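You operate a simulated robot arm through the tools that you are given. There is no shell and no other tool. Be economical: measure what you need, move in short steps, check, and stop when the job is done.

Carry out the task below with a simulated two-armed robot. There is one attempt and no reset: what you move stays moved.

JOB
Wipe up the spill on the top of the glass case with the grey cloth and put it back.

It is judged by the outcome, as a careful person would: the job done as asked, and still so three seconds after it is handed in. It fails if anything else is knocked over, pushed out of place, dropped, spilled or broken. Flat cloth is picked up by pressing the open fingertips on it (5 to 10 N) and closing them slowly along it; thin cloth reads only 2 to 8 mm in the jaws.

ROBOT AND FRAMES
Two 7-joint arms with two-finger parallel grippers on one trunk, on a base that drives. Base frame: it is fixed to the floor where the robot stands at the start and does not move with it; the origin is under the middle of the robot, x ahead of it, y to its left, z up. Units: mm, degrees, N and s.
The left shoulder is at the start at [50, 161, 1198], the right one opposite. With the tool pointing down near the work surface each hand reaches from about 220 to 680 mm from the robot's upright axis, wherever it stands, measured 20 degrees to its own side. Payload 3.43 kg a hand.
The TCP of each hand is the grasp point between the finger pads, 30 mm short of the fingertips. In the tool frame z runs along the fingers and y along their closing line. Largest opening 94 mm; finger width 28, thickness 10; the body of the gripper, 50 by 96 mm, starts 55 mm behind the TCP.
Orientation is that of the tool frame in the base frame, as a unit quaternion [w, x, y, z]. With the fingers straight down and closing along the base's y, the tool's x points along the base's -x, its y along +y and its z along -z.

CONTROLS
- The arms move only by the tool arm_command. It takes "left_deltas", "right_deltas" or both (then of equal length, played together; a hand with none holds still); each is a list of rows, each a list of 6 numbers: the shift along the tool's x, y, z in cm, then the turn, a rotation vector about the tool's x, y, z in degrees. In form: [[x, y, z, rx, ry, rz], ...]. A call has 1 to 12 rows; each row is the pose to reach, as a shift and turn from the pose commanded when the call began, along the tool's axes at that moment. "left_gripper" and "right_gripper" are, for a hand that has rows, the opening in per cent of the stroke, from 0 (shut) to 100 (fully open), set as the call begins (left out, the last holds). Each row takes 0.2 s and may step no farther than 50 mm and 8.6 degrees from the row before; otherwise, or with a gripper value out of range, the whole call is refused. A pose out of reach is approached as far as the arm can. The call stops where the force on the tool passes 40 N (or 10 N more than at its start, if that is more) or the arm is blocked; 0.2 s more then pass. Each finger travels about 45 mm/s and halts on what it meets, pressing with about 35 N; the grip force reading is that of the motor and also rises with nothing between the fingers. The clock runs only during rows and for 0.2 s after the last one: add rows that repeat a pose to give the fingers time. It gives the time, the measured TCP pose, the force on the tool (base axes), the opening and the grip force at its end, in the units of the frame above (readings bear some noise), with the torque about the TCP (base axes, N m) and any sound that the robot's microphone picked up, and new pictures: "pictures" is both (left out), scene, wrist or none (wrist: the cameras of the hands that moved).
- Cameras (640 x 400 px; columns grow to the right, rows downward): "scene" is now at [126.2, 35, 1354.7]; the picture's right is [0.38, -0.92, 0.00], its down [-0.23, -0.09, -0.97] and it looks along [0.90, 0.37, -0.25] (base axes); focal length 243 px, centre (320, 200). "left" rides on the left gripper at [76, -14, -102] in its tool frame; the picture's right is [0.18, 0.98, 0.00], its down [-0.75, 0.14, -0.64] and it looks along [-0.63, 0.12, 0.77] (tool axes); focal length 243 px, centre (320, 200). "right" rides on the right gripper at [76, 14, -102] in its tool frame; the picture's right is [-0.18, 0.98, 0.00], its down [-0.75, -0.14, -0.64] and it looks along [-0.63, -0.12, 0.77] (tool axes); focal length 243 px, centre (320, 200). There is no depth. A picture from a camera that has moved, and an enlarged one, comes with that camera's place and axes in the base frame and with its lens.
- move_column(by): slides the trunk up (or, below 0, down) by that many mm; the arms and the scene camera ride with it, the base frame stays. It gives what a move gives, with no picture.
- drive_base(legs): drives the robot by 1 to 6 legs, each [ahead, left, turn to the left] in mm, mm and degrees, along the robot's own axes; the way and the turn of a leg run together, so that a leg with both is an arc; at most 1500 mm and 180 degrees a leg. The arms and the cameras ride along, it lands a little off, and it stops where it bumps. It gives what a move gives, and a new picture of the scene camera.
- aim_head(pan, tilt): turns the head with the scene camera to pan (to the left, within 80 degrees either way) and tilt (down, from -29 to 69), counted from straight ahead of the robot. It gives what a move gives, and a new picture of the scene camera.
- enlarge(camera, box): a new picture of the part [left, top, right, bottom] of that camera's present view, enlarged. No time passes.
- close_job(): hands the job in; it is judged then, once.

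Work in short steps. Places have to be worked out from the pictures, the camera data and where the tool is seen: move nearer, look again, correct. Check each grasp and each placing, and mend what went wrong. You have 120 turns and 260 pictures in all, those below and enlarged ones among them. Open the grippers and draw the arms clear of the work before you hand the job in, unless the task says otherwise; then end with one line.

The tools are called after "Request:" as name(argument=value, ...) on one line, values as JSON. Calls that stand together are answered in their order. arm_command: Moves the arms, as the interface text tells. Its arguments: {"type":"object","properties":{"left_deltas":{"type":"array"},"left_gripper":{"type":"number"},"right_deltas":{"type":"array"},"right_gripper":{"type":"number"},"pictures":{"type":"string","enum":["both","scene","wrist","none"]}},"required":[]} The other tools are called the same way: move_column (by) slides the trunk up or down; drive_base (legs) drives the base; aim_head (pan, tilt) turns the head that bears the scene camera; enlarge (camera, box) takes an enlarged picture of a part of a camera's view; close_job () hands the job in.

At the start:

```text
clock: 0.0
left_position: [333.1, 341.3, 1339.7]
left_ee_rot: [0.0, 0.0, 1.0, 0.0]
left_ft_force: [-0.8, -0.3, 0.1]
left_wrist_torque: [-0.03, 0.0, -0.02]
left_finger_gap: 94.0
left_grasp_force: 0.1
right_position: [346.0, 3.4, 1269.5]
right_ee_rot: [0.0, 0.0, 1.0, 0.001]
right_ft_force: [-0.5, 0.0, -0.5]
right_wrist_torque: [0.01, 0.07, 0.01]
right_finger_gap: 94.0
right_grasp_force: 0.1
trunk travel left (down, up): [-225.0, 42.0]
robot x, y, heading: [-1.0, -0.1, -0.2]
head pan, tilt: [22.4, 14.2]
```

scene: 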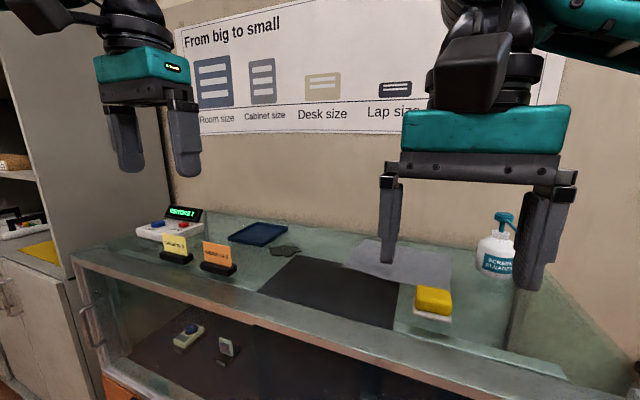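
right: 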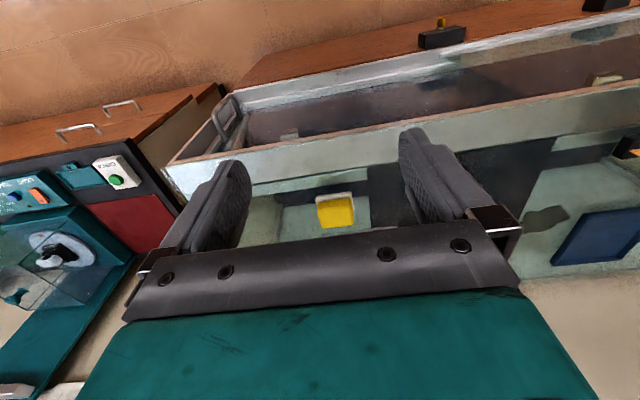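
left: 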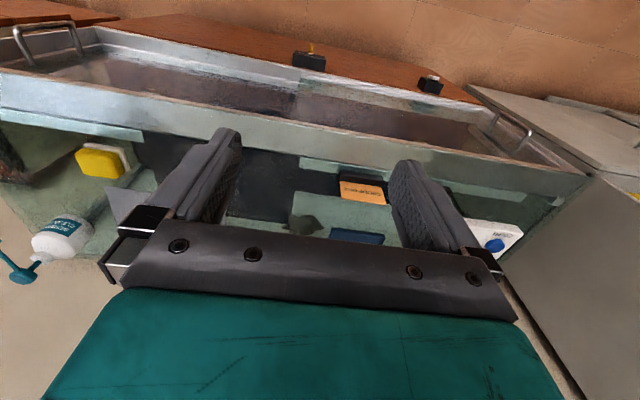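

The case top shows a dark mat, a grey cloth, a sponge, a bottle, a tray, signs and a dark blot (probably the spill). I'll enlarge the view to make sure.

Request:
enlarge(camera="scene", box=[120, 190, 380, 350])

Request:
enlarge(camera="scene", box=[320, 190, 580, 350])

```text
2.46 times, centred on (250, 270) of scene
camera zoom: at [126.2, 35.0, 1354.7], right [0.38, -0.92, 0.0], down [-0.23, -0.09, -0.97], along [0.9, 0.37, -0.25], focal length 597 px, centre (492, 28)
```

zoom: 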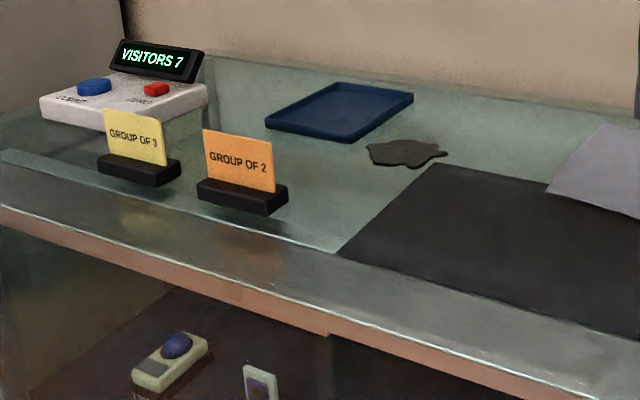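

```text
2.46 times, centred on (450, 270) of scene
camera zoom: at [126.2, 35.0, 1354.7], right [0.38, -0.92, 0.0], down [-0.23, -0.09, -0.97], along [0.9, 0.37, -0.25], focal length 597 px, centre (0, 28)
```

zoom: 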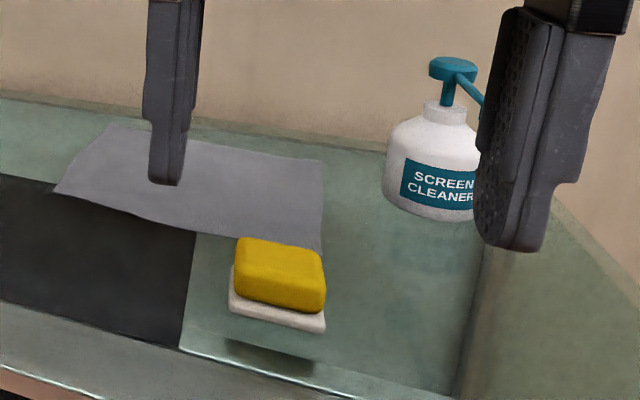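

The dark blot at about (685, 370), beside the tray, is the spill. The cloth covers roughly x 655–846, y −60–185, on a case top near z≈1040. It is too far to reach, so I'll look down to see how much room the base has ahead.

Request:
aim_head(pan=0, tilt=65)

```text
clock: 1.2
left_position: [333.1, 341.8, 1340.1]
left_ee_rot: [0.0, 0.0, 1.0, 0.0]
left_ft_force: [-0.1, 0.0, 1.0]
left_wrist_torque: [-0.03, -0.01, -0.01]
left_finger_gap: 93.9
left_grasp_force: 0.1
right_position: [348.6, 2.2, 1267.5]
right_ee_rot: [0.001, 0.002, 1.0, -0.001]
right_ft_force: [18.9, -15.0, -32.4]
right_wrist_torque: [1.86, -0.43, 1.3]
right_finger_gap: 93.8
right_grasp_force: 0.1
trunk travel left (down, up): [-225.0, 42.0]
robot x, y, heading: [-4.7, 1.4, -0.2]
head pan, tilt: [0.0, 65.0]
camera scene: at [109.8, 3.6, 1291.1], right [0.06, -1.0, 0.0], down [-0.83, -0.05, -0.55], along [0.55, 0.03, -0.84], focal length 243 px, centre (320, 200)
```

scene: 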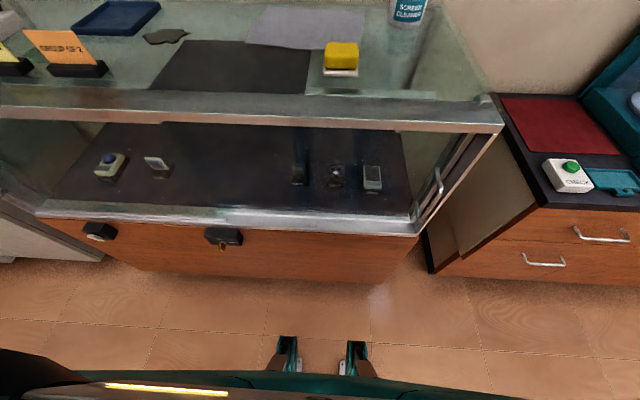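

The right hand now reads a load, so the lowered head seems to have touched the right arm. I'll bring the head back up straight away.

Request:
aim_head(pan=15, tilt=25)

```text
clock: 2.3
left_position: [333.6, 341.9, 1339.8]
left_ee_rot: [-0.001, 0.0, 1.0, 0.0]
left_ft_force: [-0.3, 0.8, 0.4]
left_wrist_torque: [0.04, 0.0, 0.02]
left_finger_gap: 94.2
left_grasp_force: 0.0
right_position: [347.5, 3.8, 1269.9]
right_ee_rot: [0.001, 0.0, 1.0, 0.0]
right_ft_force: [-0.8, 0.2, -0.6]
right_wrist_torque: [0.01, 0.03, 0.02]
right_finger_gap: 94.2
right_grasp_force: 0.2
trunk travel left (down, up): [-225.0, 42.0]
robot x, y, heading: [-2.2, -1.6, -0.2]
head pan, tilt: [15.0, 25.0]
camera scene: at [128.9, 23.3, 1337.2], right [0.26, -0.97, 0.0], down [-0.41, -0.11, -0.91], along [0.88, 0.23, -0.42], focal length 243 px, centre (320, 200)
```

scene: 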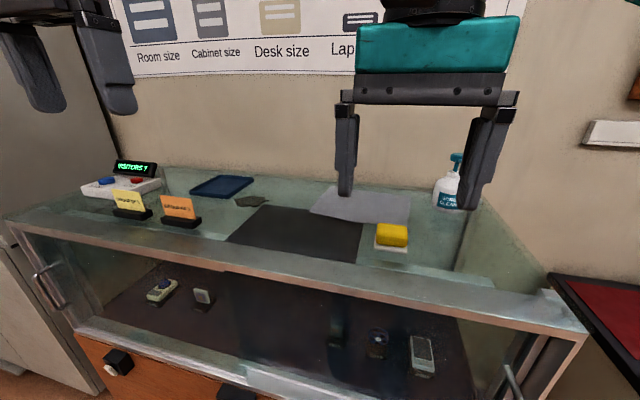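

Nothing is loaded now. I'll move the right hand out to the right and back, to free the work area for the left hand.

Request:
arm_command(right_deltas=[[0, -5, 0, 0, 0, 0], [1, -10, 0, 0, 0, 0], [2, -15, 0, 0, 0, 0], [3, -20, 0, 0, 0, 0], [4, -24, 0, 0, 0, 0]], pictures="none")

Request:
drive_base(legs=[[170, 0, 0]])

```text
refused: row 2 steps farther than a row can; nothing moved
```

```text
clock: 3.5
left_position: [437.0, 340.7, 1339.5]
left_ee_rot: [0.0, 0.0, 1.0, 0.0]
left_ft_force: [-0.5, -0.4, 0.3]
left_wrist_torque: [-0.01, -0.02, -0.02]
left_finger_gap: 93.7
left_grasp_force: 0.1
right_position: [450.0, 2.4, 1270.8]
right_ee_rot: [0.0, 0.0, 1.0, 0.001]
right_ft_force: [-0.9, 0.3, -0.3]
right_wrist_torque: [0.0, -0.05, -0.02]
right_finger_gap: 94.0
right_grasp_force: 0.0
trunk travel left (down, up): [-225.0, 42.0]
robot x, y, heading: [107.6, -0.6, 0.2]
head pan, tilt: [15.0, 25.0]
stopped in leg 1: the robot was blocked; the commanded pose is now the measured one
camera scene: at [231.9, 23.5, 1337.4], right [0.26, -0.97, 0.0], down [-0.41, -0.11, -0.91], along [0.88, 0.23, -0.42], focal length 243 px, centre (320, 200)
```

scene: 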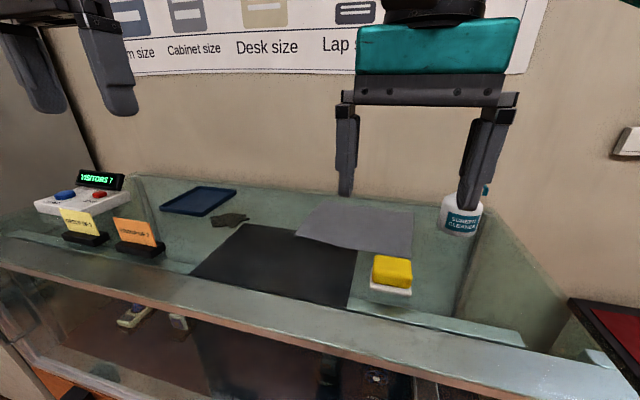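

The base bumped at x=108 and stopped, and nothing on the case looks disturbed. I'll back off a little, then move the right hand away in smaller steps.

Request:
drive_base(legs=[[-10, 0, 0]])

Request:
arm_command(right_deltas=[[0.5, -4.5, 0, 0, 0, 0], [1, -9, 0, 0, 0, 0], [2, -13.5, 0, 0, 0, 0], [3, -18, 0, 0, 0, 0], [5, -22, 0, 0, 0, 0], [8, -25, 0, 0, 0, 0]], pictures="scene")

```text
clock: 4.3
left_position: [428.7, 341.2, 1338.6]
left_ee_rot: [-0.001, -0.001, 1.0, 0.0]
left_ft_force: [-0.7, -0.8, -0.4]
left_wrist_torque: [-0.03, 0.02, 0.01]
left_finger_gap: 94.2
left_grasp_force: 0.1
right_position: [441.6, 3.2, 1269.0]
right_ee_rot: [0.0, 0.002, 1.0, 0.0]
right_ft_force: [-0.7, 0.1, -0.1]
right_wrist_torque: [0.0, -0.02, -0.04]
right_finger_gap: 94.2
right_grasp_force: 0.1
trunk travel left (down, up): [-225.0, 42.0]
robot x, y, heading: [94.8, 0.2, 0.0]
head pan, tilt: [15.0, 25.0]
camera scene: at [223.3, 23.4, 1337.2], right [0.26, -0.97, 0.0], down [-0.41, -0.11, -0.91], along [0.88, 0.23, -0.42], focal length 243 px, centre (320, 200)
```

scene: 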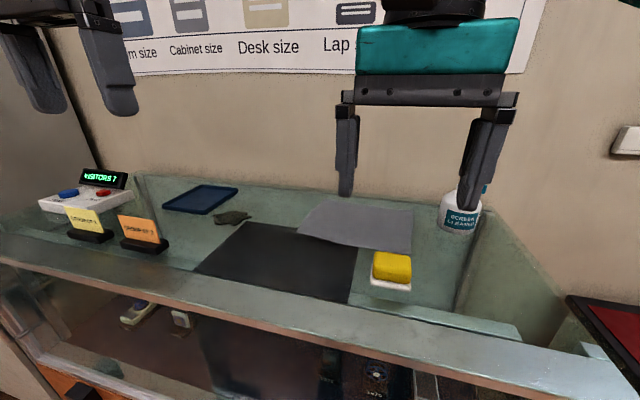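

```text
clock: 5.7
left_position: [427.0, 340.5, 1339.5]
left_ee_rot: [-0.001, 0.0, 1.0, -0.001]
left_ft_force: [-1.3, 1.0, -0.1]
left_wrist_torque: [0.03, -0.05, -0.01]
left_finger_gap: 93.7
left_grasp_force: 0.2
right_position: [360.9, -247.4, 1268.8]
right_ee_rot: [0.0, 0.002, 1.0, 0.001]
right_ft_force: [0.3, 0.6, -0.1]
right_wrist_torque: [0.03, 0.0, -0.02]
right_finger_gap: 94.3
right_grasp_force: 0.1
trunk travel left (down, up): [-225.0, 42.0]
robot x, y, heading: [92.5, 1.1, 0.1]
head pan, tilt: [15.0, 25.0]
camera scene: at [222.5, 22.9, 1337.4], right [0.26, -0.97, 0.0], down [-0.41, -0.11, -0.91], along [0.88, 0.24, -0.42], focal length 243 px, centre (320, 200)
```

scene: 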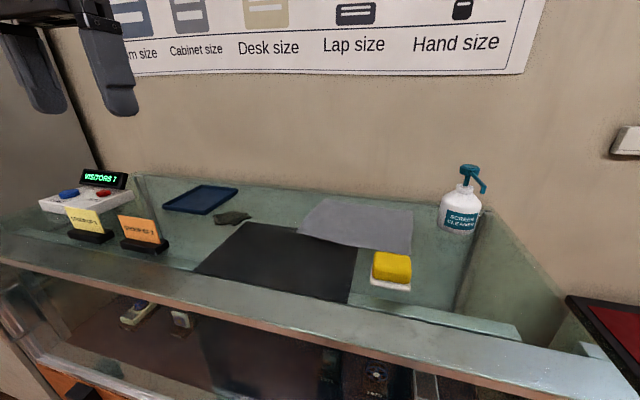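

The base is clear now and the right hand is out of the way. Next I move the left hand forward over the area in front of the cloth and look with its wrist camera.

Request:
arm_command(left_deltas=[[-3.4, -2.5, 1, 0, 0, 0], [-6.7, -5, 2, 0, 0, 0], [-10, -7.5, 3, 0, 0, 0], [-13.4, -10, 4, 0, 0, 0], [-16.7, -12.5, 5, 0, 0, 0], [-20, -15, 6, 0, 0, 0]])

```text
clock: 7.1
left_position: [591.9, 221.9, 1263.7]
left_ee_rot: [0.0, -0.002, 1.0, 0.001]
left_ft_force: [-0.4, -0.4, -0.4]
left_wrist_torque: [-0.01, 0.04, -0.02]
left_finger_gap: 94.2
left_grasp_force: 0.1
left hand out of reach, approached as far as the arm can: row 5, 6
right_position: [361.8, -246.2, 1269.4]
right_ee_rot: [-0.001, 0.001, 1.0, 0.002]
right_ft_force: [0.5, 0.1, -0.8]
right_wrist_torque: [-0.04, 0.01, -0.02]
right_finger_gap: 94.3
right_grasp_force: 0.0
trunk travel left (down, up): [-225.0, 42.0]
robot x, y, heading: [93.6, 2.6, -0.3]
head pan, tilt: [15.0, 25.0]
camera scene: at [223.7, 23.6, 1337.2], right [0.26, -0.97, 0.0], down [-0.41, -0.11, -0.91], along [0.88, 0.23, -0.42], focal length 243 px, centre (320, 200)
camera left: at [517.6, 207.7, 1365.5], right [-0.19, 0.98, 0.0], down [0.75, 0.14, 0.64], along [0.63, 0.12, -0.77], focal length 243 px, centre (320, 200)
```

scene: 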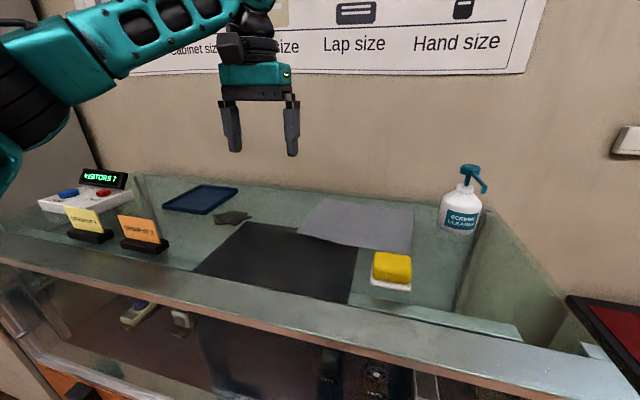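
left: 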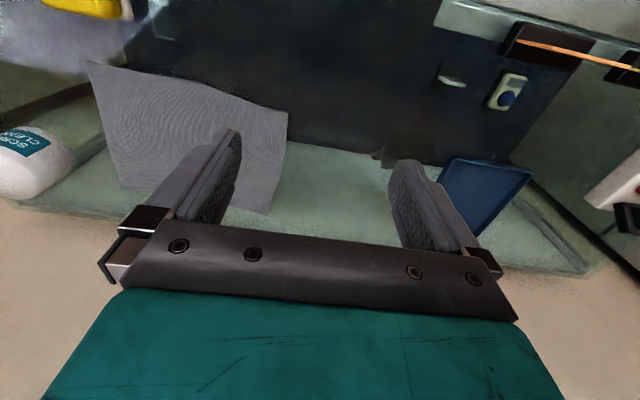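

At this height the arm reaches its limit at x≈592. From the two views, the cloth spans x≈630–835, y≈−65–185, z≈1036. I'll go lower over its left part, tilting the fingers about 24° forward to gain reach.

Request:
arm_command(left_deltas=[[-1, -1.5, 2.4, 0, -4, 0], [-2.5, -3, 4.8, 0, -8, 0], [-5, -4.5, 7.2, 0, -12, 0], [-7.7, -6, 9.6, 0, -16, 0], [-10.5, -7.6, 12, 0, -20, 0], [-13.3, -9.2, 14.0, 0, -24, 0]], left_gripper=65)

```text
clock: 8.5
left_position: [679.7, 172.1, 1125.7]
left_ee_rot: [0.208, -0.001, 0.978, -0.002]
left_ft_force: [0.3, -1.0, 0.4]
left_wrist_torque: [0.0, 0.0, 0.04]
left_finger_gap: 60.8
left_grasp_force: 0.0
left hand out of reach, approached as far as the arm can: row 3, 4, 5, 6
right_position: [361.7, -246.6, 1268.5]
right_ee_rot: [-0.001, 0.001, 1.0, 0.001]
right_ft_force: [0.4, 0.3, 0.5]
right_wrist_torque: [0.03, 0.03, 0.01]
right_finger_gap: 94.1
right_grasp_force: 0.1
trunk travel left (down, up): [-225.0, 42.0]
robot x, y, heading: [97.4, -0.2, -0.2]
head pan, tilt: [15.0, 25.0]
camera scene: at [223.7, 23.5, 1337.2], right [0.26, -0.97, 0.0], down [-0.41, -0.11, -0.91], along [0.88, 0.23, -0.42], focal length 243 px, centre (320, 200)
camera left: at [569.2, 158.4, 1187.9], right [-0.17, 0.98, -0.08], down [0.43, 0.14, 0.89], along [0.89, 0.12, -0.44], focal length 243 px, centre (320, 200)
```

scene: 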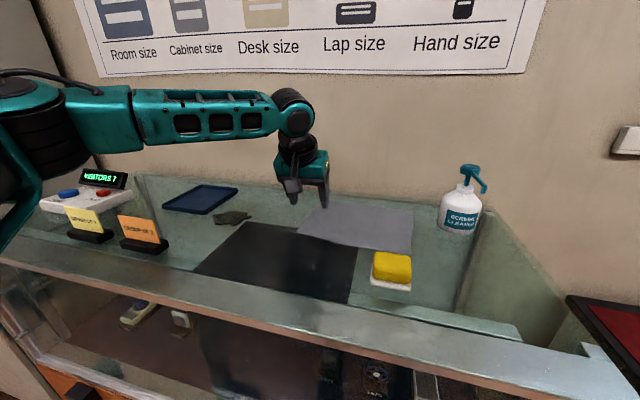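
left: 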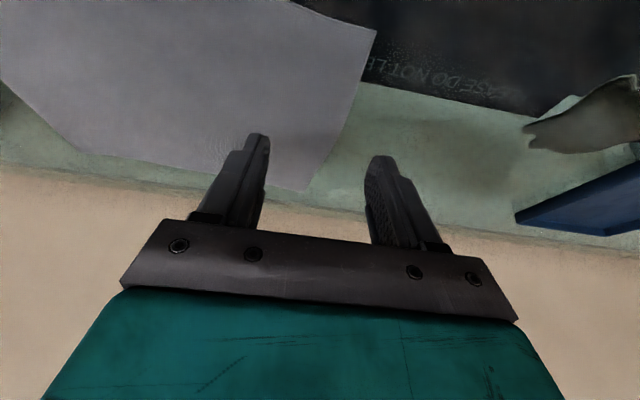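

The reach is still limited, at x≈680. The wrist sits above the shoulder, so raising the trunk should give a little more.

Request:
move_column(by=40)

```text
clock: 9.3
left_position: [679.1, 173.1, 1166.1]
left_ee_rot: [0.208, -0.001, 0.978, -0.001]
left_ft_force: [-0.1, 0.3, -0.2]
left_wrist_torque: [0.01, 0.0, 0.0]
left_finger_gap: 60.9
left_grasp_force: 0.1
right_position: [362.5, -247.3, 1307.6]
right_ee_rot: [0.0, 0.001, 1.0, 0.001]
right_ft_force: [-0.4, -0.2, 1.2]
right_wrist_torque: [-0.02, -0.03, -0.01]
right_finger_gap: 94.2
right_grasp_force: 0.0
trunk travel left (down, up): [-265.0, 2.0]
robot x, y, heading: [95.7, -0.8, -0.1]
head pan, tilt: [15.0, 25.0]
```

With the trunk raised, I move the left hand to about (690, 140, 1100), just above the cloth.

Request:
arm_command(left_deltas=[[0.6, -1.1, 2.2, 0, 0, 0], [1.1, -2.2, 4.3, 0, 0, 0], [1.7, -3.3, 6.5, 0, 0, 0]])

```text
clock: 10.1
left_position: [665.2, 166.1, 1107.8]
left_ee_rot: [0.208, -0.001, 0.978, -0.001]
left_ft_force: [-0.2, -0.8, 0.6]
left_wrist_torque: [0.0, 0.02, 0.0]
left_finger_gap: 60.9
left_grasp_force: 0.1
left hand out of reach, approached as far as the arm can: row 1, 2, 3
right_position: [362.3, -247.4, 1308.4]
right_ee_rot: [-0.001, 0.001, 1.0, 0.001]
right_ft_force: [0.4, -0.7, 0.2]
right_wrist_torque: [0.03, -0.02, -0.01]
right_finger_gap: 94.2
right_grasp_force: 0.1
trunk travel left (down, up): [-265.0, 2.0]
robot x, y, heading: [98.3, -2.7, 0.0]
head pan, tilt: [15.0, 25.0]
camera scene: at [223.6, 23.4, 1377.2], right [0.26, -0.97, 0.0], down [-0.41, -0.11, -0.91], along [0.88, 0.23, -0.42], focal length 243 px, centre (320, 200)
camera left: at [555.5, 152.3, 1169.5], right [-0.17, 0.98, -0.08], down [0.43, 0.14, 0.89], along [0.89, 0.12, -0.44], focal length 243 px, centre (320, 200)
```

scene: 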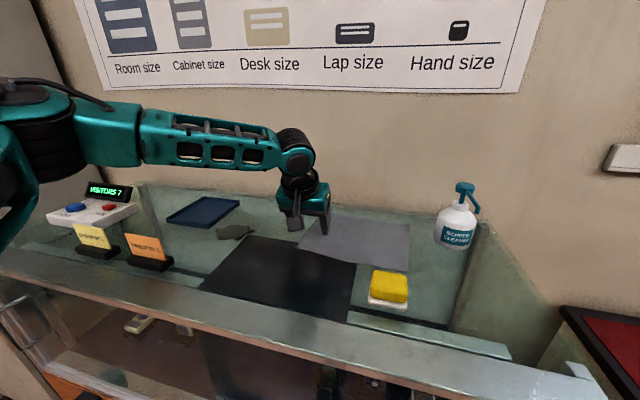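
left: 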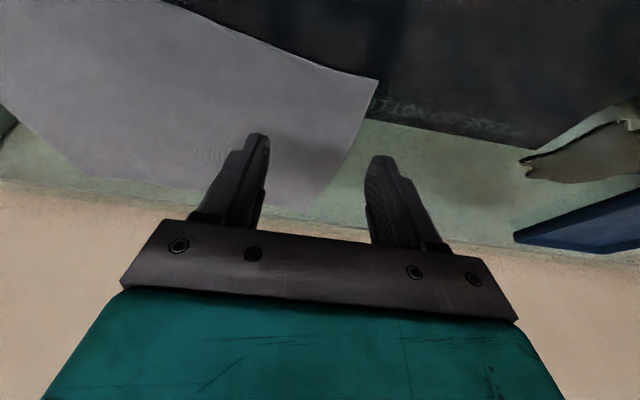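

The readings show the reach is limited towards the right (−y), so the hand works better out on its own side. I'll lift the hand a little, set the trunk back down, and drive the base about 130 mm to the right.

Request:
arm_command(left_deltas=[[-0.3, 1, -3.2, 0, 0, 0], [-0.6, 2, -6.3, 0, 0, 0]], pictures="none")

Request:
move_column(by=-40)

Request:
drive_base(legs=[[0, -130, 0]])

```text
clock: 10.7
left_position: [644.6, 187.2, 1168.8]
left_ee_rot: [0.207, -0.001, 0.978, 0.0]
left_ft_force: [-0.6, -0.3, 0.2]
left_wrist_torque: [0.0, 0.0, 0.02]
left_finger_gap: 61.2
left_grasp_force: 0.2
right_position: [361.1, -247.4, 1309.4]
right_ee_rot: [0.001, 0.0, 1.0, 0.001]
right_ft_force: [0.7, -0.4, -0.2]
right_wrist_torque: [-0.02, -0.01, 0.01]
right_finger_gap: 93.8
right_grasp_force: 0.1
trunk travel left (down, up): [-265.0, 2.0]
robot x, y, heading: [94.9, 1.9, 0.1]
head pan, tilt: [15.0, 25.0]
```

```text
clock: 11.5
left_position: [644.2, 187.2, 1129.4]
left_ee_rot: [0.209, -0.001, 0.978, -0.001]
left_ft_force: [-1.0, 0.8, -0.1]
left_wrist_torque: [0.0, -0.02, 0.02]
left_finger_gap: 61.1
left_grasp_force: 0.1
right_position: [360.6, -246.7, 1269.3]
right_ee_rot: [0.0, 0.001, 1.0, 0.001]
right_ft_force: [-0.4, -1.1, 0.0]
right_wrist_torque: [-0.01, 0.02, -0.01]
right_finger_gap: 94.0
right_grasp_force: 0.0
trunk travel left (down, up): [-225.0, 42.0]
robot x, y, heading: [92.6, 2.3, 0.0]
head pan, tilt: [15.0, 25.0]
```

```text
clock: 12.8
left_position: [645.1, 56.3, 1129.0]
left_ee_rot: [0.207, 0.0, 0.978, 0.0]
left_ft_force: [-0.4, -0.4, 0.3]
left_wrist_torque: [0.05, -0.01, -0.03]
left_finger_gap: 61.2
left_grasp_force: 0.0
right_position: [361.8, -377.9, 1269.4]
right_ee_rot: [0.0, 0.002, 1.0, 0.002]
right_ft_force: [0.6, -0.3, -0.2]
right_wrist_torque: [0.01, 0.03, -0.02]
right_finger_gap: 94.0
right_grasp_force: 0.1
trunk travel left (down, up): [-225.0, 42.0]
robot x, y, heading: [93.2, -130.1, 0.3]
head pan, tilt: [15.0, 25.0]
camera scene: at [223.5, -107.5, 1337.3], right [0.26, -0.97, 0.0], down [-0.41, -0.11, -0.91], along [0.88, 0.23, -0.42], focal length 243 px, centre (320, 200)
```

scene: 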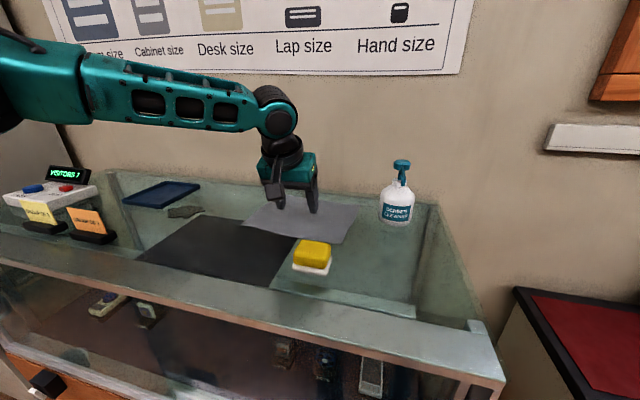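

Now I extend the left hand over the left part of the cloth, to about (720, 130, 1110).

Request:
arm_command(left_deltas=[[-2, 2.5, 1.6, 0, 0, 0], [-4, 5, 3.2, 0, 0, 0], [-6.1, 7.4, 4.8, 0, 0, 0]])

```text
clock: 13.6
left_position: [720.9, 132.0, 1108.3]
left_ee_rot: [0.208, 0.0, 0.978, -0.002]
left_ft_force: [0.3, -0.3, -0.2]
left_wrist_torque: [0.0, -0.02, 0.05]
left_finger_gap: 61.0
left_grasp_force: 0.0
right_position: [361.9, -376.4, 1267.1]
right_ee_rot: [0.0, 0.002, 1.0, 0.001]
right_ft_force: [-0.1, -0.9, 1.3]
right_wrist_torque: [0.02, 0.01, 0.0]
right_finger_gap: 93.7
right_grasp_force: 0.0
trunk travel left (down, up): [-225.0, 42.0]
robot x, y, heading: [94.7, -127.6, 0.0]
head pan, tilt: [15.0, 25.0]
camera scene: at [224.0, -106.2, 1337.2], right [0.26, -0.97, 0.0], down [-0.41, -0.11, -0.91], along [0.88, 0.23, -0.42], focal length 243 px, centre (320, 200)
camera left: at [610.4, 118.8, 1171.4], right [-0.17, 0.98, -0.08], down [0.43, 0.14, 0.89], along [0.89, 0.12, -0.45], focal length 243 px, centre (320, 200)
```

scene: 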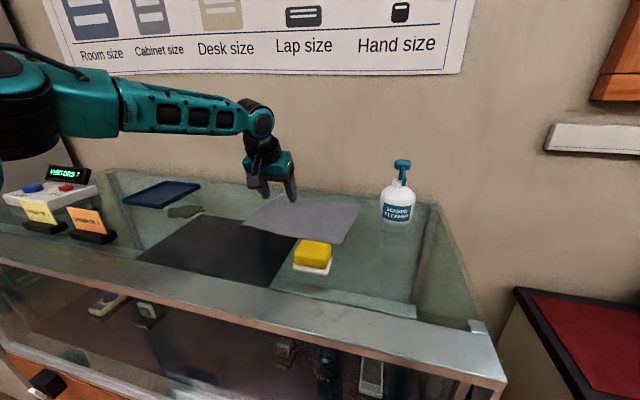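
left: 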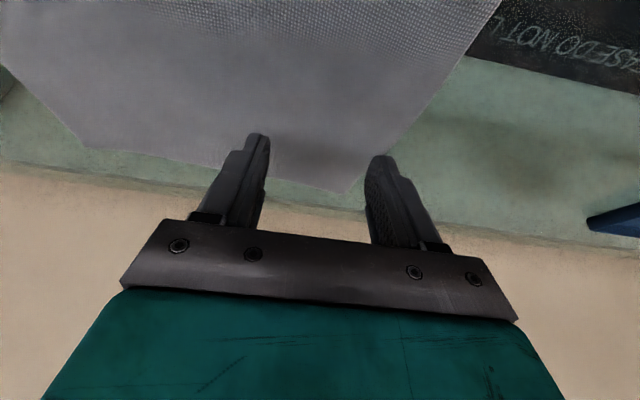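

The pose was reached, with the fingertips at z≈1081. I lower straight down 38 mm and watch the force.

Request:
arm_command(left_deltas=[[0.8, 0, 1.8, 0, 0, 0], [1.3, 0, 2.9, 0, 0, 0], [1.55, 0, 3.47, 0, 0, 0]], pictures="wrist")

```text
clock: 14.4
left_position: [725.6, 131.2, 1085.7]
left_ee_rot: [0.222, -0.001, 0.975, -0.001]
left_ft_force: [-1.8, -0.2, 13.7]
left_wrist_torque: [0.26, 0.07, 0.07]
left_finger_gap: 60.9
left_grasp_force: 0.1
right_position: [362.0, -377.8, 1268.3]
right_ee_rot: [0.0, 0.002, 1.0, 0.002]
right_ft_force: [-0.5, 0.4, -0.1]
right_wrist_torque: [-0.03, 0.03, -0.02]
right_finger_gap: 94.1
right_grasp_force: 0.1
trunk travel left (down, up): [-225.0, 42.0]
robot x, y, heading: [92.3, -128.7, -0.1]
head pan, tilt: [15.0, 25.0]
stopped in row 3 (left hand): the force on the tool passed its limit (the readings are from after the stop); the commanded pose is now the measured one
camera left: at [613.8, 117.6, 1144.9], right [-0.17, 0.98, -0.08], down [0.4, 0.14, 0.9], along [0.9, 0.12, -0.42], focal length 243 px, centre (320, 200)
```

left: 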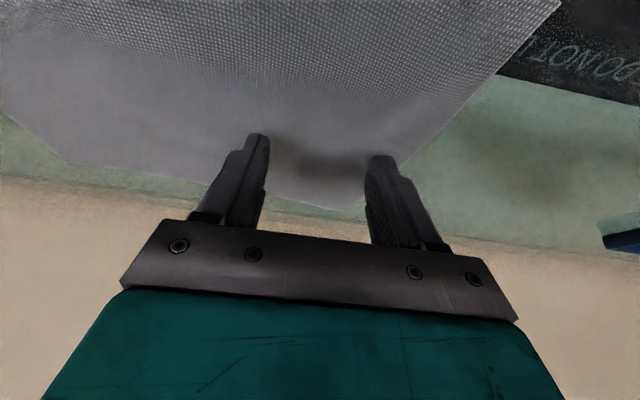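

Contact comes at TCP z≈1086 with the fingers tilted, so the surface is near z≈1052. A steep tilt only presses the finger edges, so I'll lift slightly, level the hand to near vertical, and see whether the pose is still reachable.

Request:
arm_command(left_deltas=[[-0.6, -0.4, -1.3, 0, 0, 0], [-0.6, -0.8, -1.3, 0, 8, 0], [-0.6, -1, -1.3, 0, 16, 0], [-0.6, -1, -1.3, 0, 22, 0]], pictures="wrist")

```text
clock: 15.4
left_position: [675.2, 140.1, 1098.4]
left_ee_rot: [0.028, 0.0, 1.0, -0.002]
left_ft_force: [0.0, -0.1, 0.0]
left_wrist_torque: [0.0, 0.03, -0.01]
left_finger_gap: 60.9
left_grasp_force: 0.0
left hand out of reach, approached as far as the arm can: row 2, 3, 4
right_position: [361.8, -376.6, 1268.5]
right_ee_rot: [0.0, 0.002, 1.0, 0.0]
right_ft_force: [0.3, -0.3, 0.9]
right_wrist_torque: [0.01, 0.0, 0.01]
right_finger_gap: 93.9
right_grasp_force: 0.1
trunk travel left (down, up): [-225.0, 42.0]
robot x, y, heading: [90.7, -127.8, -0.0]
head pan, tilt: [15.0, 25.0]
camera left: at [594.7, 126.5, 1196.0], right [-0.18, 0.98, -0.01], down [0.72, 0.14, 0.68], along [0.67, 0.12, -0.73], focal length 243 px, centre (320, 200)
```

left: 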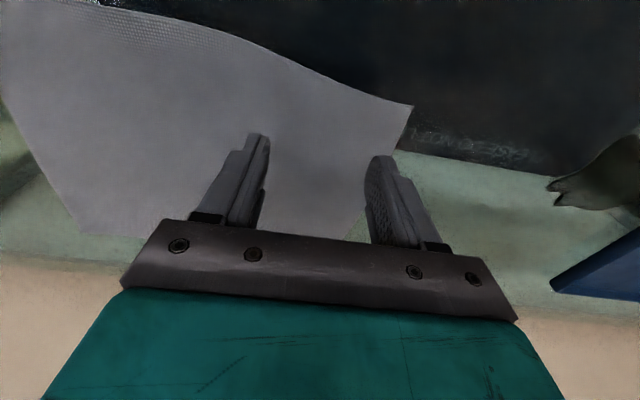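

Near vertical, the hand can sit at about (675, 140). As a compromise I'll take a tilt of about 12° at (702, 125), which is some 55 mm in from the cloth's left edge.

Request:
arm_command(left_deltas=[[-1.3, -0.8, 0, 0, -5, 0], [-2.7, -1.5, 0, 0, -9, 0]], pictures="wrist")

```text
clock: 16.0
left_position: [699.8, 126.2, 1099.5]
left_ee_rot: [0.108, -0.001, 0.994, -0.001]
left_ft_force: [0.4, -0.2, -0.3]
left_wrist_torque: [0.02, 0.0, 0.01]
left_finger_gap: 61.1
left_grasp_force: 0.0
left hand out of reach, approached as far as the arm can: row 2
right_position: [361.2, -377.1, 1269.0]
right_ee_rot: [0.0, 0.002, 1.0, 0.001]
right_ft_force: [-0.4, 0.4, 0.1]
right_wrist_torque: [0.04, 0.0, 0.0]
right_finger_gap: 93.8
right_grasp_force: 0.1
trunk travel left (down, up): [-225.0, 42.0]
robot x, y, heading: [94.6, -128.1, -0.1]
head pan, tilt: [15.0, 25.0]
camera left: at [604.3, 113.0, 1182.4], right [-0.18, 0.98, -0.04], down [0.6, 0.14, 0.79], along [0.78, 0.12, -0.61], focal length 243 px, centre (320, 200)
```

left: 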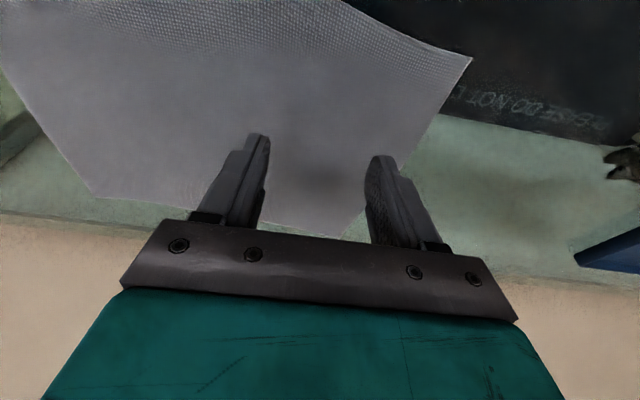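

The tips are about 15 mm above the cloth. I descend 13 mm, then continue in small steps.

Request:
arm_command(left_deltas=[[0.15, 0, 0.6, 0, 0, 0], [0.28, 0, 1.0, 0, 0, 0], [0.33, 0, 1.27, 0, 0, 0]], pictures="none")

```text
clock: 16.8
left_position: [699.0, 128.1, 1085.6]
left_ee_rot: [0.108, -0.001, 0.994, -0.001]
left_ft_force: [-0.1, 0.1, 0.3]
left_wrist_torque: [0.02, 0.01, 0.03]
left_finger_gap: 61.0
left_grasp_force: 0.1
right_position: [360.1, -377.2, 1269.3]
right_ee_rot: [0.0, 0.002, 1.0, 0.001]
right_ft_force: [-0.2, 0.4, 0.2]
right_wrist_torque: [0.01, 0.02, -0.03]
right_finger_gap: 94.2
right_grasp_force: 0.2
trunk travel left (down, up): [-225.0, 42.0]
robot x, y, heading: [94.7, -127.8, 0.1]
head pan, tilt: [15.0, 25.0]
```

No contact yet at TCP z 1085.6, so I go down another 3 mm.

Request:
arm_command(left_deltas=[[0.03, 0, 0.15, 0, 0, 0], [0.06, 0, 0.3, 0, 0, 0]], pictures="none")

```text
clock: 17.4
left_position: [699.1, 127.3, 1085.1]
left_ee_rot: [0.108, 0.0, 0.994, -0.001]
left_ft_force: [1.4, 0.4, 9.7]
left_wrist_torque: [0.3, 0.04, -0.03]
left_finger_gap: 61.3
left_grasp_force: 0.3
right_position: [360.7, -378.4, 1269.3]
right_ee_rot: [0.0, 0.001, 1.0, 0.001]
right_ft_force: [0.4, 0.2, -0.4]
right_wrist_torque: [-0.01, -0.02, -0.02]
right_finger_gap: 94.1
right_grasp_force: 0.1
trunk travel left (down, up): [-225.0, 42.0]
robot x, y, heading: [90.7, -131.5, -0.1]
head pan, tilt: [15.0, 25.0]
```

The force is 9.7 N, within the range for picking up cloth. I close the fingers in stages while holding the pressure.

Request:
arm_command(left_deltas=[[0, 0, 0, 0, 0, 0], [0, 0, 0, 0, 0, 0]], left_gripper=45, pictures="none")

Request:
arm_command(left_deltas=[[0, 0, 0, 0, 0, 0], [0, 0, 0, 0, 0, 0]], left_gripper=25, pictures="wrist")

```text
clock: 18.0
left_position: [697.8, 128.3, 1084.9]
left_ee_rot: [0.108, -0.001, 0.994, -0.002]
left_ft_force: [0.6, 0.9, 15.5]
left_wrist_torque: [0.22, 0.08, -0.01]
left_finger_gap: 42.2
left_grasp_force: 0.0
right_position: [359.9, -377.8, 1269.5]
right_ee_rot: [0.001, 0.002, 1.0, 0.001]
right_ft_force: [0.5, 0.2, 0.8]
right_wrist_torque: [0.0, -0.01, 0.0]
right_finger_gap: 94.2
right_grasp_force: 0.0
trunk travel left (down, up): [-225.0, 42.0]
robot x, y, heading: [95.5, -125.6, -0.0]
head pan, tilt: [15.0, 25.0]
```

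```text
clock: 18.6
left_position: [696.9, 127.4, 1085.9]
left_ee_rot: [0.108, 0.0, 0.994, -0.002]
left_ft_force: [1.5, 0.8, 18.1]
left_wrist_torque: [0.13, 0.13, -0.04]
left_finger_gap: 22.8
left_grasp_force: 0.1
right_position: [358.8, -377.7, 1270.1]
right_ee_rot: [0.001, 0.001, 1.0, 0.001]
right_ft_force: [0.2, 0.2, 1.0]
right_wrist_torque: [-0.02, -0.02, -0.05]
right_finger_gap: 93.8
right_grasp_force: 0.0
trunk travel left (down, up): [-225.0, 42.0]
robot x, y, heading: [96.8, -130.8, -0.0]
head pan, tilt: [15.0, 25.0]
camera left: at [602.1, 113.2, 1168.4], right [-0.18, 0.98, -0.04], down [0.6, 0.14, 0.79], along [0.78, 0.12, -0.61], focal length 243 px, centre (320, 200)
```

left: 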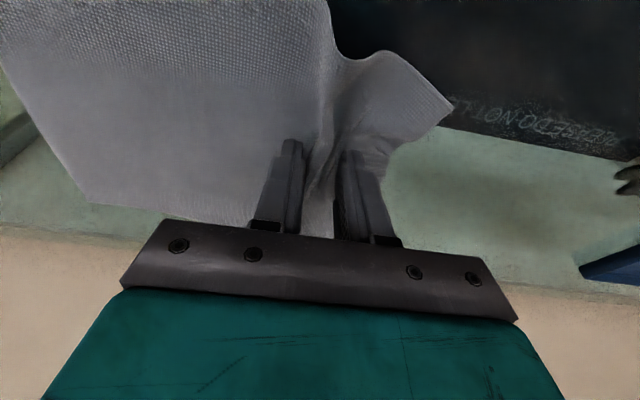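

The cloth is gathering between the fingers as it should. The press has risen to 18 N, so I ease up about 0.7 mm and close the rest of the way.

Request:
arm_command(left_deltas=[[0, 0, -0.07, 0, 0, 0], [0, 0, -0.07, 0, 0, 0], [0, 0, -0.07, 0, 0, 0], [0, 0, -0.07, 0, 0, 0], [0, 0, -0.07, 0, 0, 0]], left_gripper=0, pictures="wrist")

```text
clock: 19.8
left_position: [697.5, 126.1, 1084.6]
left_ee_rot: [0.108, -0.001, 0.994, -0.001]
left_ft_force: [-0.8, -2.1, 15.3]
left_wrist_torque: [-0.04, 0.09, 0.0]
left_finger_gap: 2.3
left_grasp_force: 35.2
right_position: [360.5, -377.9, 1269.1]
right_ee_rot: [0.001, 0.001, 1.0, 0.001]
right_ft_force: [1.4, -0.2, 0.2]
right_wrist_torque: [0.02, -0.04, -0.01]
right_finger_gap: 94.0
right_grasp_force: 0.2
trunk travel left (down, up): [-225.0, 42.0]
robot x, y, heading: [91.3, -128.9, -0.1]
head pan, tilt: [15.0, 25.0]
camera left: at [602.2, 112.8, 1168.6], right [-0.18, 0.98, -0.04], down [0.6, 0.14, 0.79], along [0.78, 0.12, -0.61], focal length 243 px, centre (320, 200)
```

left: 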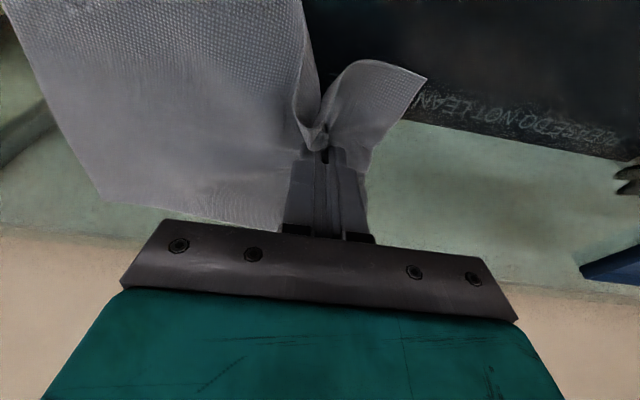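

The gap reads 2.3 mm with the fold visibly pinched. I lift about 60 mm, drawing slightly toward +y, to check the hold.

Request:
arm_command(left_deltas=[[0.2, 0, -2.1, 0, 0, 0], [0.4, 1, -4.2, 0, 0, 0], [0.6, 3, -6.4, 0, 0, 0]])

```text
clock: 20.6
left_position: [679.4, 159.0, 1144.7]
left_ee_rot: [0.105, -0.001, 0.994, -0.002]
left_ft_force: [-0.7, 1.0, -0.5]
left_wrist_torque: [-0.01, 0.01, -0.01]
left_finger_gap: 2.2
left_grasp_force: 35.5
right_position: [359.6, -378.0, 1268.8]
right_ee_rot: [-0.001, 0.002, 1.0, 0.001]
right_ft_force: [0.4, 0.6, -0.3]
right_wrist_torque: [0.01, 0.0, 0.0]
right_finger_gap: 93.9
right_grasp_force: 0.1
trunk travel left (down, up): [-225.0, 42.0]
robot x, y, heading: [99.1, -130.5, 0.2]
head pan, tilt: [15.0, 25.0]
camera scene: at [222.9, -106.1, 1337.3], right [0.26, -0.97, 0.0], down [-0.41, -0.11, -0.91], along [0.88, 0.23, -0.42], focal length 243 px, centre (320, 200)
camera left: at [583.2, 144.5, 1227.7], right [-0.18, 0.98, -0.04], down [0.6, 0.14, 0.79], along [0.78, 0.12, -0.62], focal length 243 px, centre (320, 200)
```

scene: 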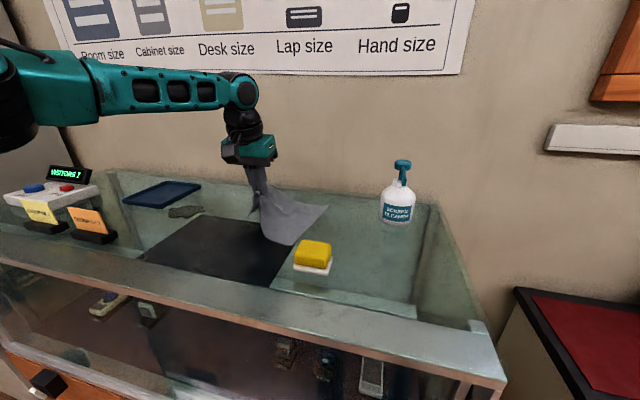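
left: 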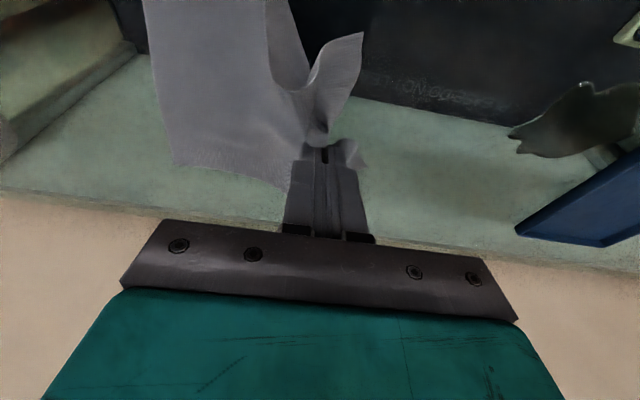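

The cloth is held. I lift a further 50 mm and then drive the base left 170 mm to carry it toward the spill.

Request:
arm_command(left_deltas=[[0.4, 0, -2.6, 0, 0, 0], [0.9, 0, -5.3, 0, 0, 0]], pictures="none")

Request:
drive_base(legs=[[0, 170, 0]])

```text
clock: 21.2
left_position: [658.1, 156.8, 1194.9]
left_ee_rot: [0.107, -0.001, 0.994, -0.001]
left_ft_force: [0.3, 0.0, 0.2]
left_wrist_torque: [0.01, -0.06, 0.01]
left_finger_gap: 2.3
left_grasp_force: 34.9
right_position: [360.9, -376.9, 1270.2]
right_ee_rot: [0.0, 0.001, 1.0, 0.001]
right_ft_force: [0.2, -0.9, 0.4]
right_wrist_torque: [-0.06, 0.0, 0.03]
right_finger_gap: 93.9
right_grasp_force: 0.0
trunk travel left (down, up): [-225.0, 42.0]
robot x, y, heading: [95.6, -129.4, -0.2]
head pan, tilt: [15.0, 25.0]
```

```text
clock: 22.7
left_position: [658.7, 329.9, 1193.9]
left_ee_rot: [0.106, 0.0, 0.994, -0.002]
left_ft_force: [-0.2, -0.4, -0.6]
left_wrist_torque: [-0.01, 0.02, -0.02]
left_finger_gap: 2.3
left_grasp_force: 35.2
right_position: [361.4, -203.6, 1269.0]
right_ee_rot: [0.0, 0.001, 1.0, 0.0]
right_ft_force: [-0.1, 0.0, 1.7]
right_wrist_torque: [-0.05, 0.01, 0.02]
right_finger_gap: 93.9
right_grasp_force: 0.0
trunk travel left (down, up): [-225.0, 42.0]
robot x, y, heading: [94.1, 40.8, 0.2]
head pan, tilt: [15.0, 25.0]
camera scene: at [223.6, 66.6, 1337.2], right [0.26, -0.97, 0.0], down [-0.41, -0.11, -0.91], along [0.88, 0.23, -0.42], focal length 243 px, centre (320, 200)
```

scene: 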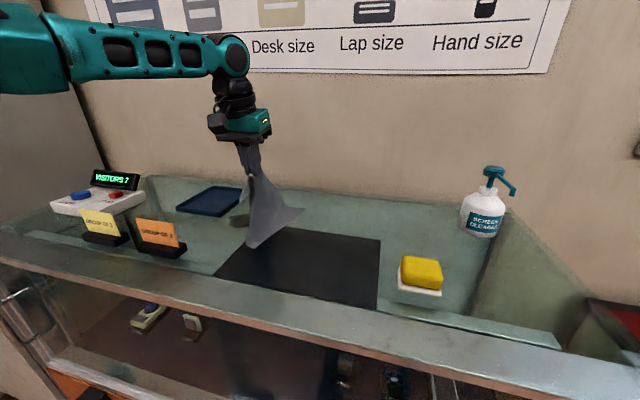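

The cloth now hangs over the mat with its tail toward −y, and the spill is just to the left of it. I take a wrist picture to locate the spill precisely.

Request:
enlarge(camera="left", box=[0, 0, 640, 400])

Request:
enlarge(camera="scene", box=[160, 160, 320, 260])

```text
1.00 times, centred on (320, 200) of left (not enlarged: the box is as wide or as high as the picture)
camera zoom: at [563.7, 316.0, 1277.8], right [-0.18, 0.98, -0.04], down [0.6, 0.14, 0.79], along [0.78, 0.12, -0.62], focal length 243 px, centre (320, 200)
```

zoom: 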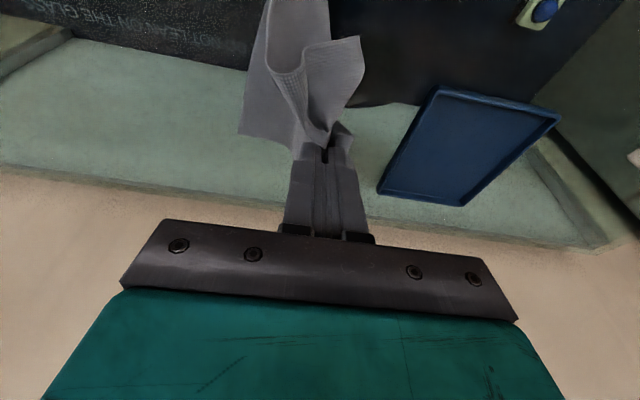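

```text
4.00 times, centred on (240, 210) of scene
camera zoom: at [223.6, 66.6, 1337.2], right [0.26, -0.97, 0.0], down [-0.41, -0.11, -0.91], along [0.88, 0.23, -0.42], focal length 970 px, centre (640, 160)
```

zoom: 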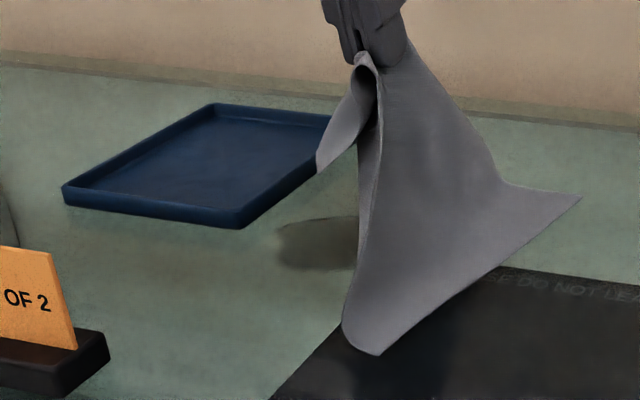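

The spill spans about x 622–690, y 318–405, with the tray corner at about (657, 434). I lower the cloth to just above the glass at about (645, 320).

Request:
arm_command(left_deltas=[[1.1, -0.3, 3, 0, 0, 0], [2.2, -0.6, 6, 0, 0, 0], [3.4, -1, 8.6, 0, 0, 0]])

```text
clock: 23.5
left_position: [642.8, 320.3, 1103.1]
left_ee_rot: [0.106, -0.001, 0.994, 0.0]
left_ft_force: [-0.8, 0.3, 0.3]
left_wrist_torque: [-0.01, 0.0, 0.0]
left_finger_gap: 2.3
left_grasp_force: 35.3
right_position: [360.5, -205.2, 1268.3]
right_ee_rot: [0.0, 0.002, 1.0, 0.001]
right_ft_force: [0.6, -0.2, 0.4]
right_wrist_torque: [0.06, 0.01, 0.01]
right_finger_gap: 93.8
right_grasp_force: 0.1
trunk travel left (down, up): [-225.0, 42.0]
robot x, y, heading: [98.8, 41.5, 0.0]
head pan, tilt: [15.0, 25.0]
camera scene: at [223.7, 66.0, 1337.2], right [0.26, -0.97, 0.0], down [-0.41, -0.11, -0.91], along [0.88, 0.23, -0.42], focal length 243 px, centre (320, 200)
camera left: at [547.5, 306.0, 1186.2], right [-0.18, 0.98, -0.04], down [0.6, 0.14, 0.79], along [0.78, 0.12, -0.62], focal length 243 px, centre (320, 200)
```

scene: 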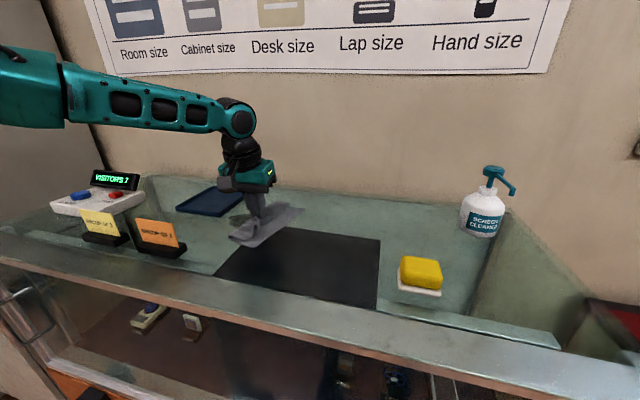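
left: 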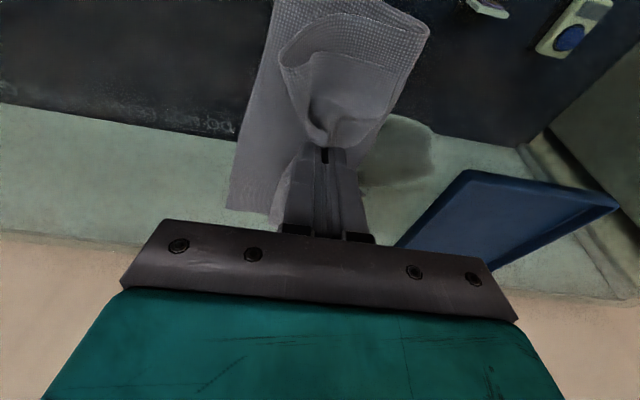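

The spill now shows clearly at x≈620–683, up to y≈397. I lower to contact while moving over it.

Request:
arm_command(left_deltas=[[0.15, 1.2, 0.7, 0, 0, 0], [0.3, 2, 1.4, 0, 0, 0], [0.37, 2.5, 1.7, 0, 0, 0]], pictures="wrist")

```text
clock: 24.3
left_position: [643.4, 343.2, 1087.0]
left_ee_rot: [0.107, 0.0, 0.994, -0.001]
left_ft_force: [-0.4, -1.2, 4.6]
left_wrist_torque: [-0.05, -0.01, -0.01]
left_finger_gap: 2.3
left_grasp_force: 34.7
right_position: [361.7, -204.6, 1270.0]
right_ee_rot: [-0.001, 0.002, 1.0, 0.001]
right_ft_force: [-0.7, 0.3, -0.6]
right_wrist_torque: [0.03, -0.02, 0.0]
right_finger_gap: 93.9
right_grasp_force: 0.0
trunk travel left (down, up): [-225.0, 42.0]
robot x, y, heading: [95.5, 45.9, -0.1]
head pan, tilt: [15.0, 25.0]
camera left: at [548.6, 329.8, 1170.3], right [-0.18, 0.98, -0.04], down [0.6, 0.14, 0.79], along [0.78, 0.12, -0.61], focal length 243 px, centre (320, 200)
```

left: 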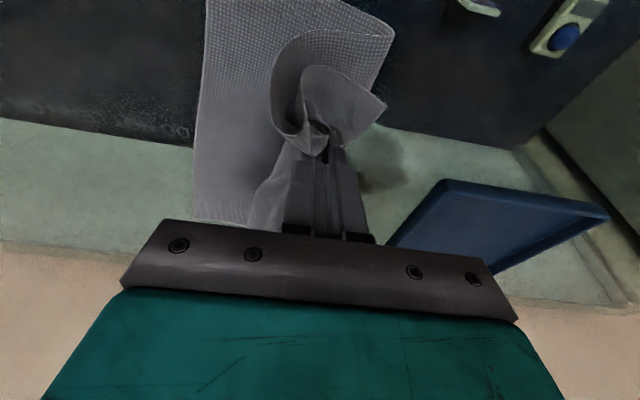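

Contact is light at 4.6 N. I press about 1 mm more and sweep a set of strokes across the spill, staying clear of the tray.

Request:
arm_command(left_deltas=[[0, 2.5, 0.08, 0, 0, 0], [0, 5.2, 0.08, 0, 0, 0], [1.95, 5, -0.34, 0, 0, 0], [1.95, 2, -0.34, 0, 0, 0], [1.95, -2, -0.34, 0, 0, 0], [-1.95, -2, 0.5, 0, 0, 0], [-1.95, 1.5, 0.5, 0, 0, 0], [-1.95, 4.6, 0.5, 0, 0, 0], [-3.7, 4, 0.88, 0, 0, 0], [-3.7, 0.5, 0.88, 0, 0, 0], [-3.7, -2.5, 0.88, 0, 0, 0]])

```text
clock: 26.7
left_position: [680.5, 320.5, 1085.1]
left_ee_rot: [0.106, -0.001, 0.994, 0.0]
left_ft_force: [0.4, 1.9, 3.6]
left_wrist_torque: [0.04, 0.0, -0.01]
left_finger_gap: 2.0
left_grasp_force: 34.6
right_position: [362.1, -206.3, 1268.8]
right_ee_rot: [0.0, 0.002, 1.0, 0.001]
right_ft_force: [0.1, -0.4, -0.8]
right_wrist_torque: [0.01, 0.04, 0.0]
right_finger_gap: 93.9
right_grasp_force: 0.2
trunk travel left (down, up): [-225.0, 42.0]
robot x, y, heading: [96.1, 43.7, -0.1]
head pan, tilt: [15.0, 25.0]
camera scene: at [223.2, 65.6, 1337.2], right [0.26, -0.97, 0.0], down [-0.41, -0.11, -0.91], along [0.88, 0.23, -0.42], focal length 243 px, centre (320, 200)
camera left: at [585.4, 305.0, 1168.9], right [-0.18, 0.98, -0.04], down [0.6, 0.14, 0.79], along [0.78, 0.12, -0.62], focal length 243 px, centre (320, 200)
```

scene: 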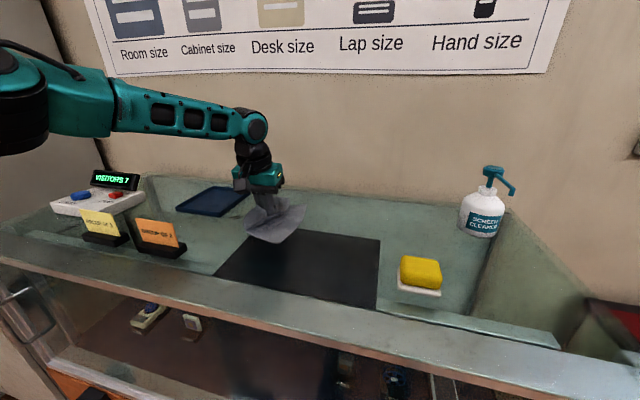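
left: 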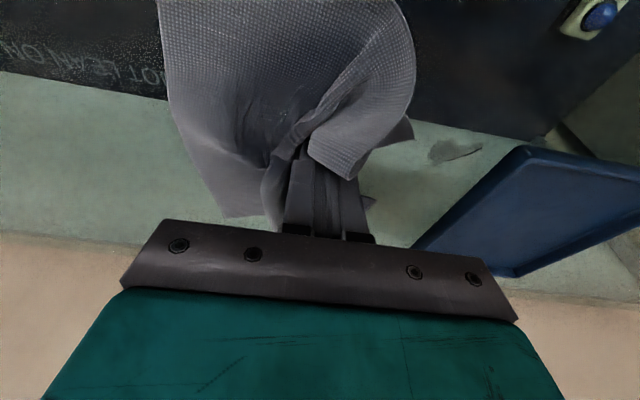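

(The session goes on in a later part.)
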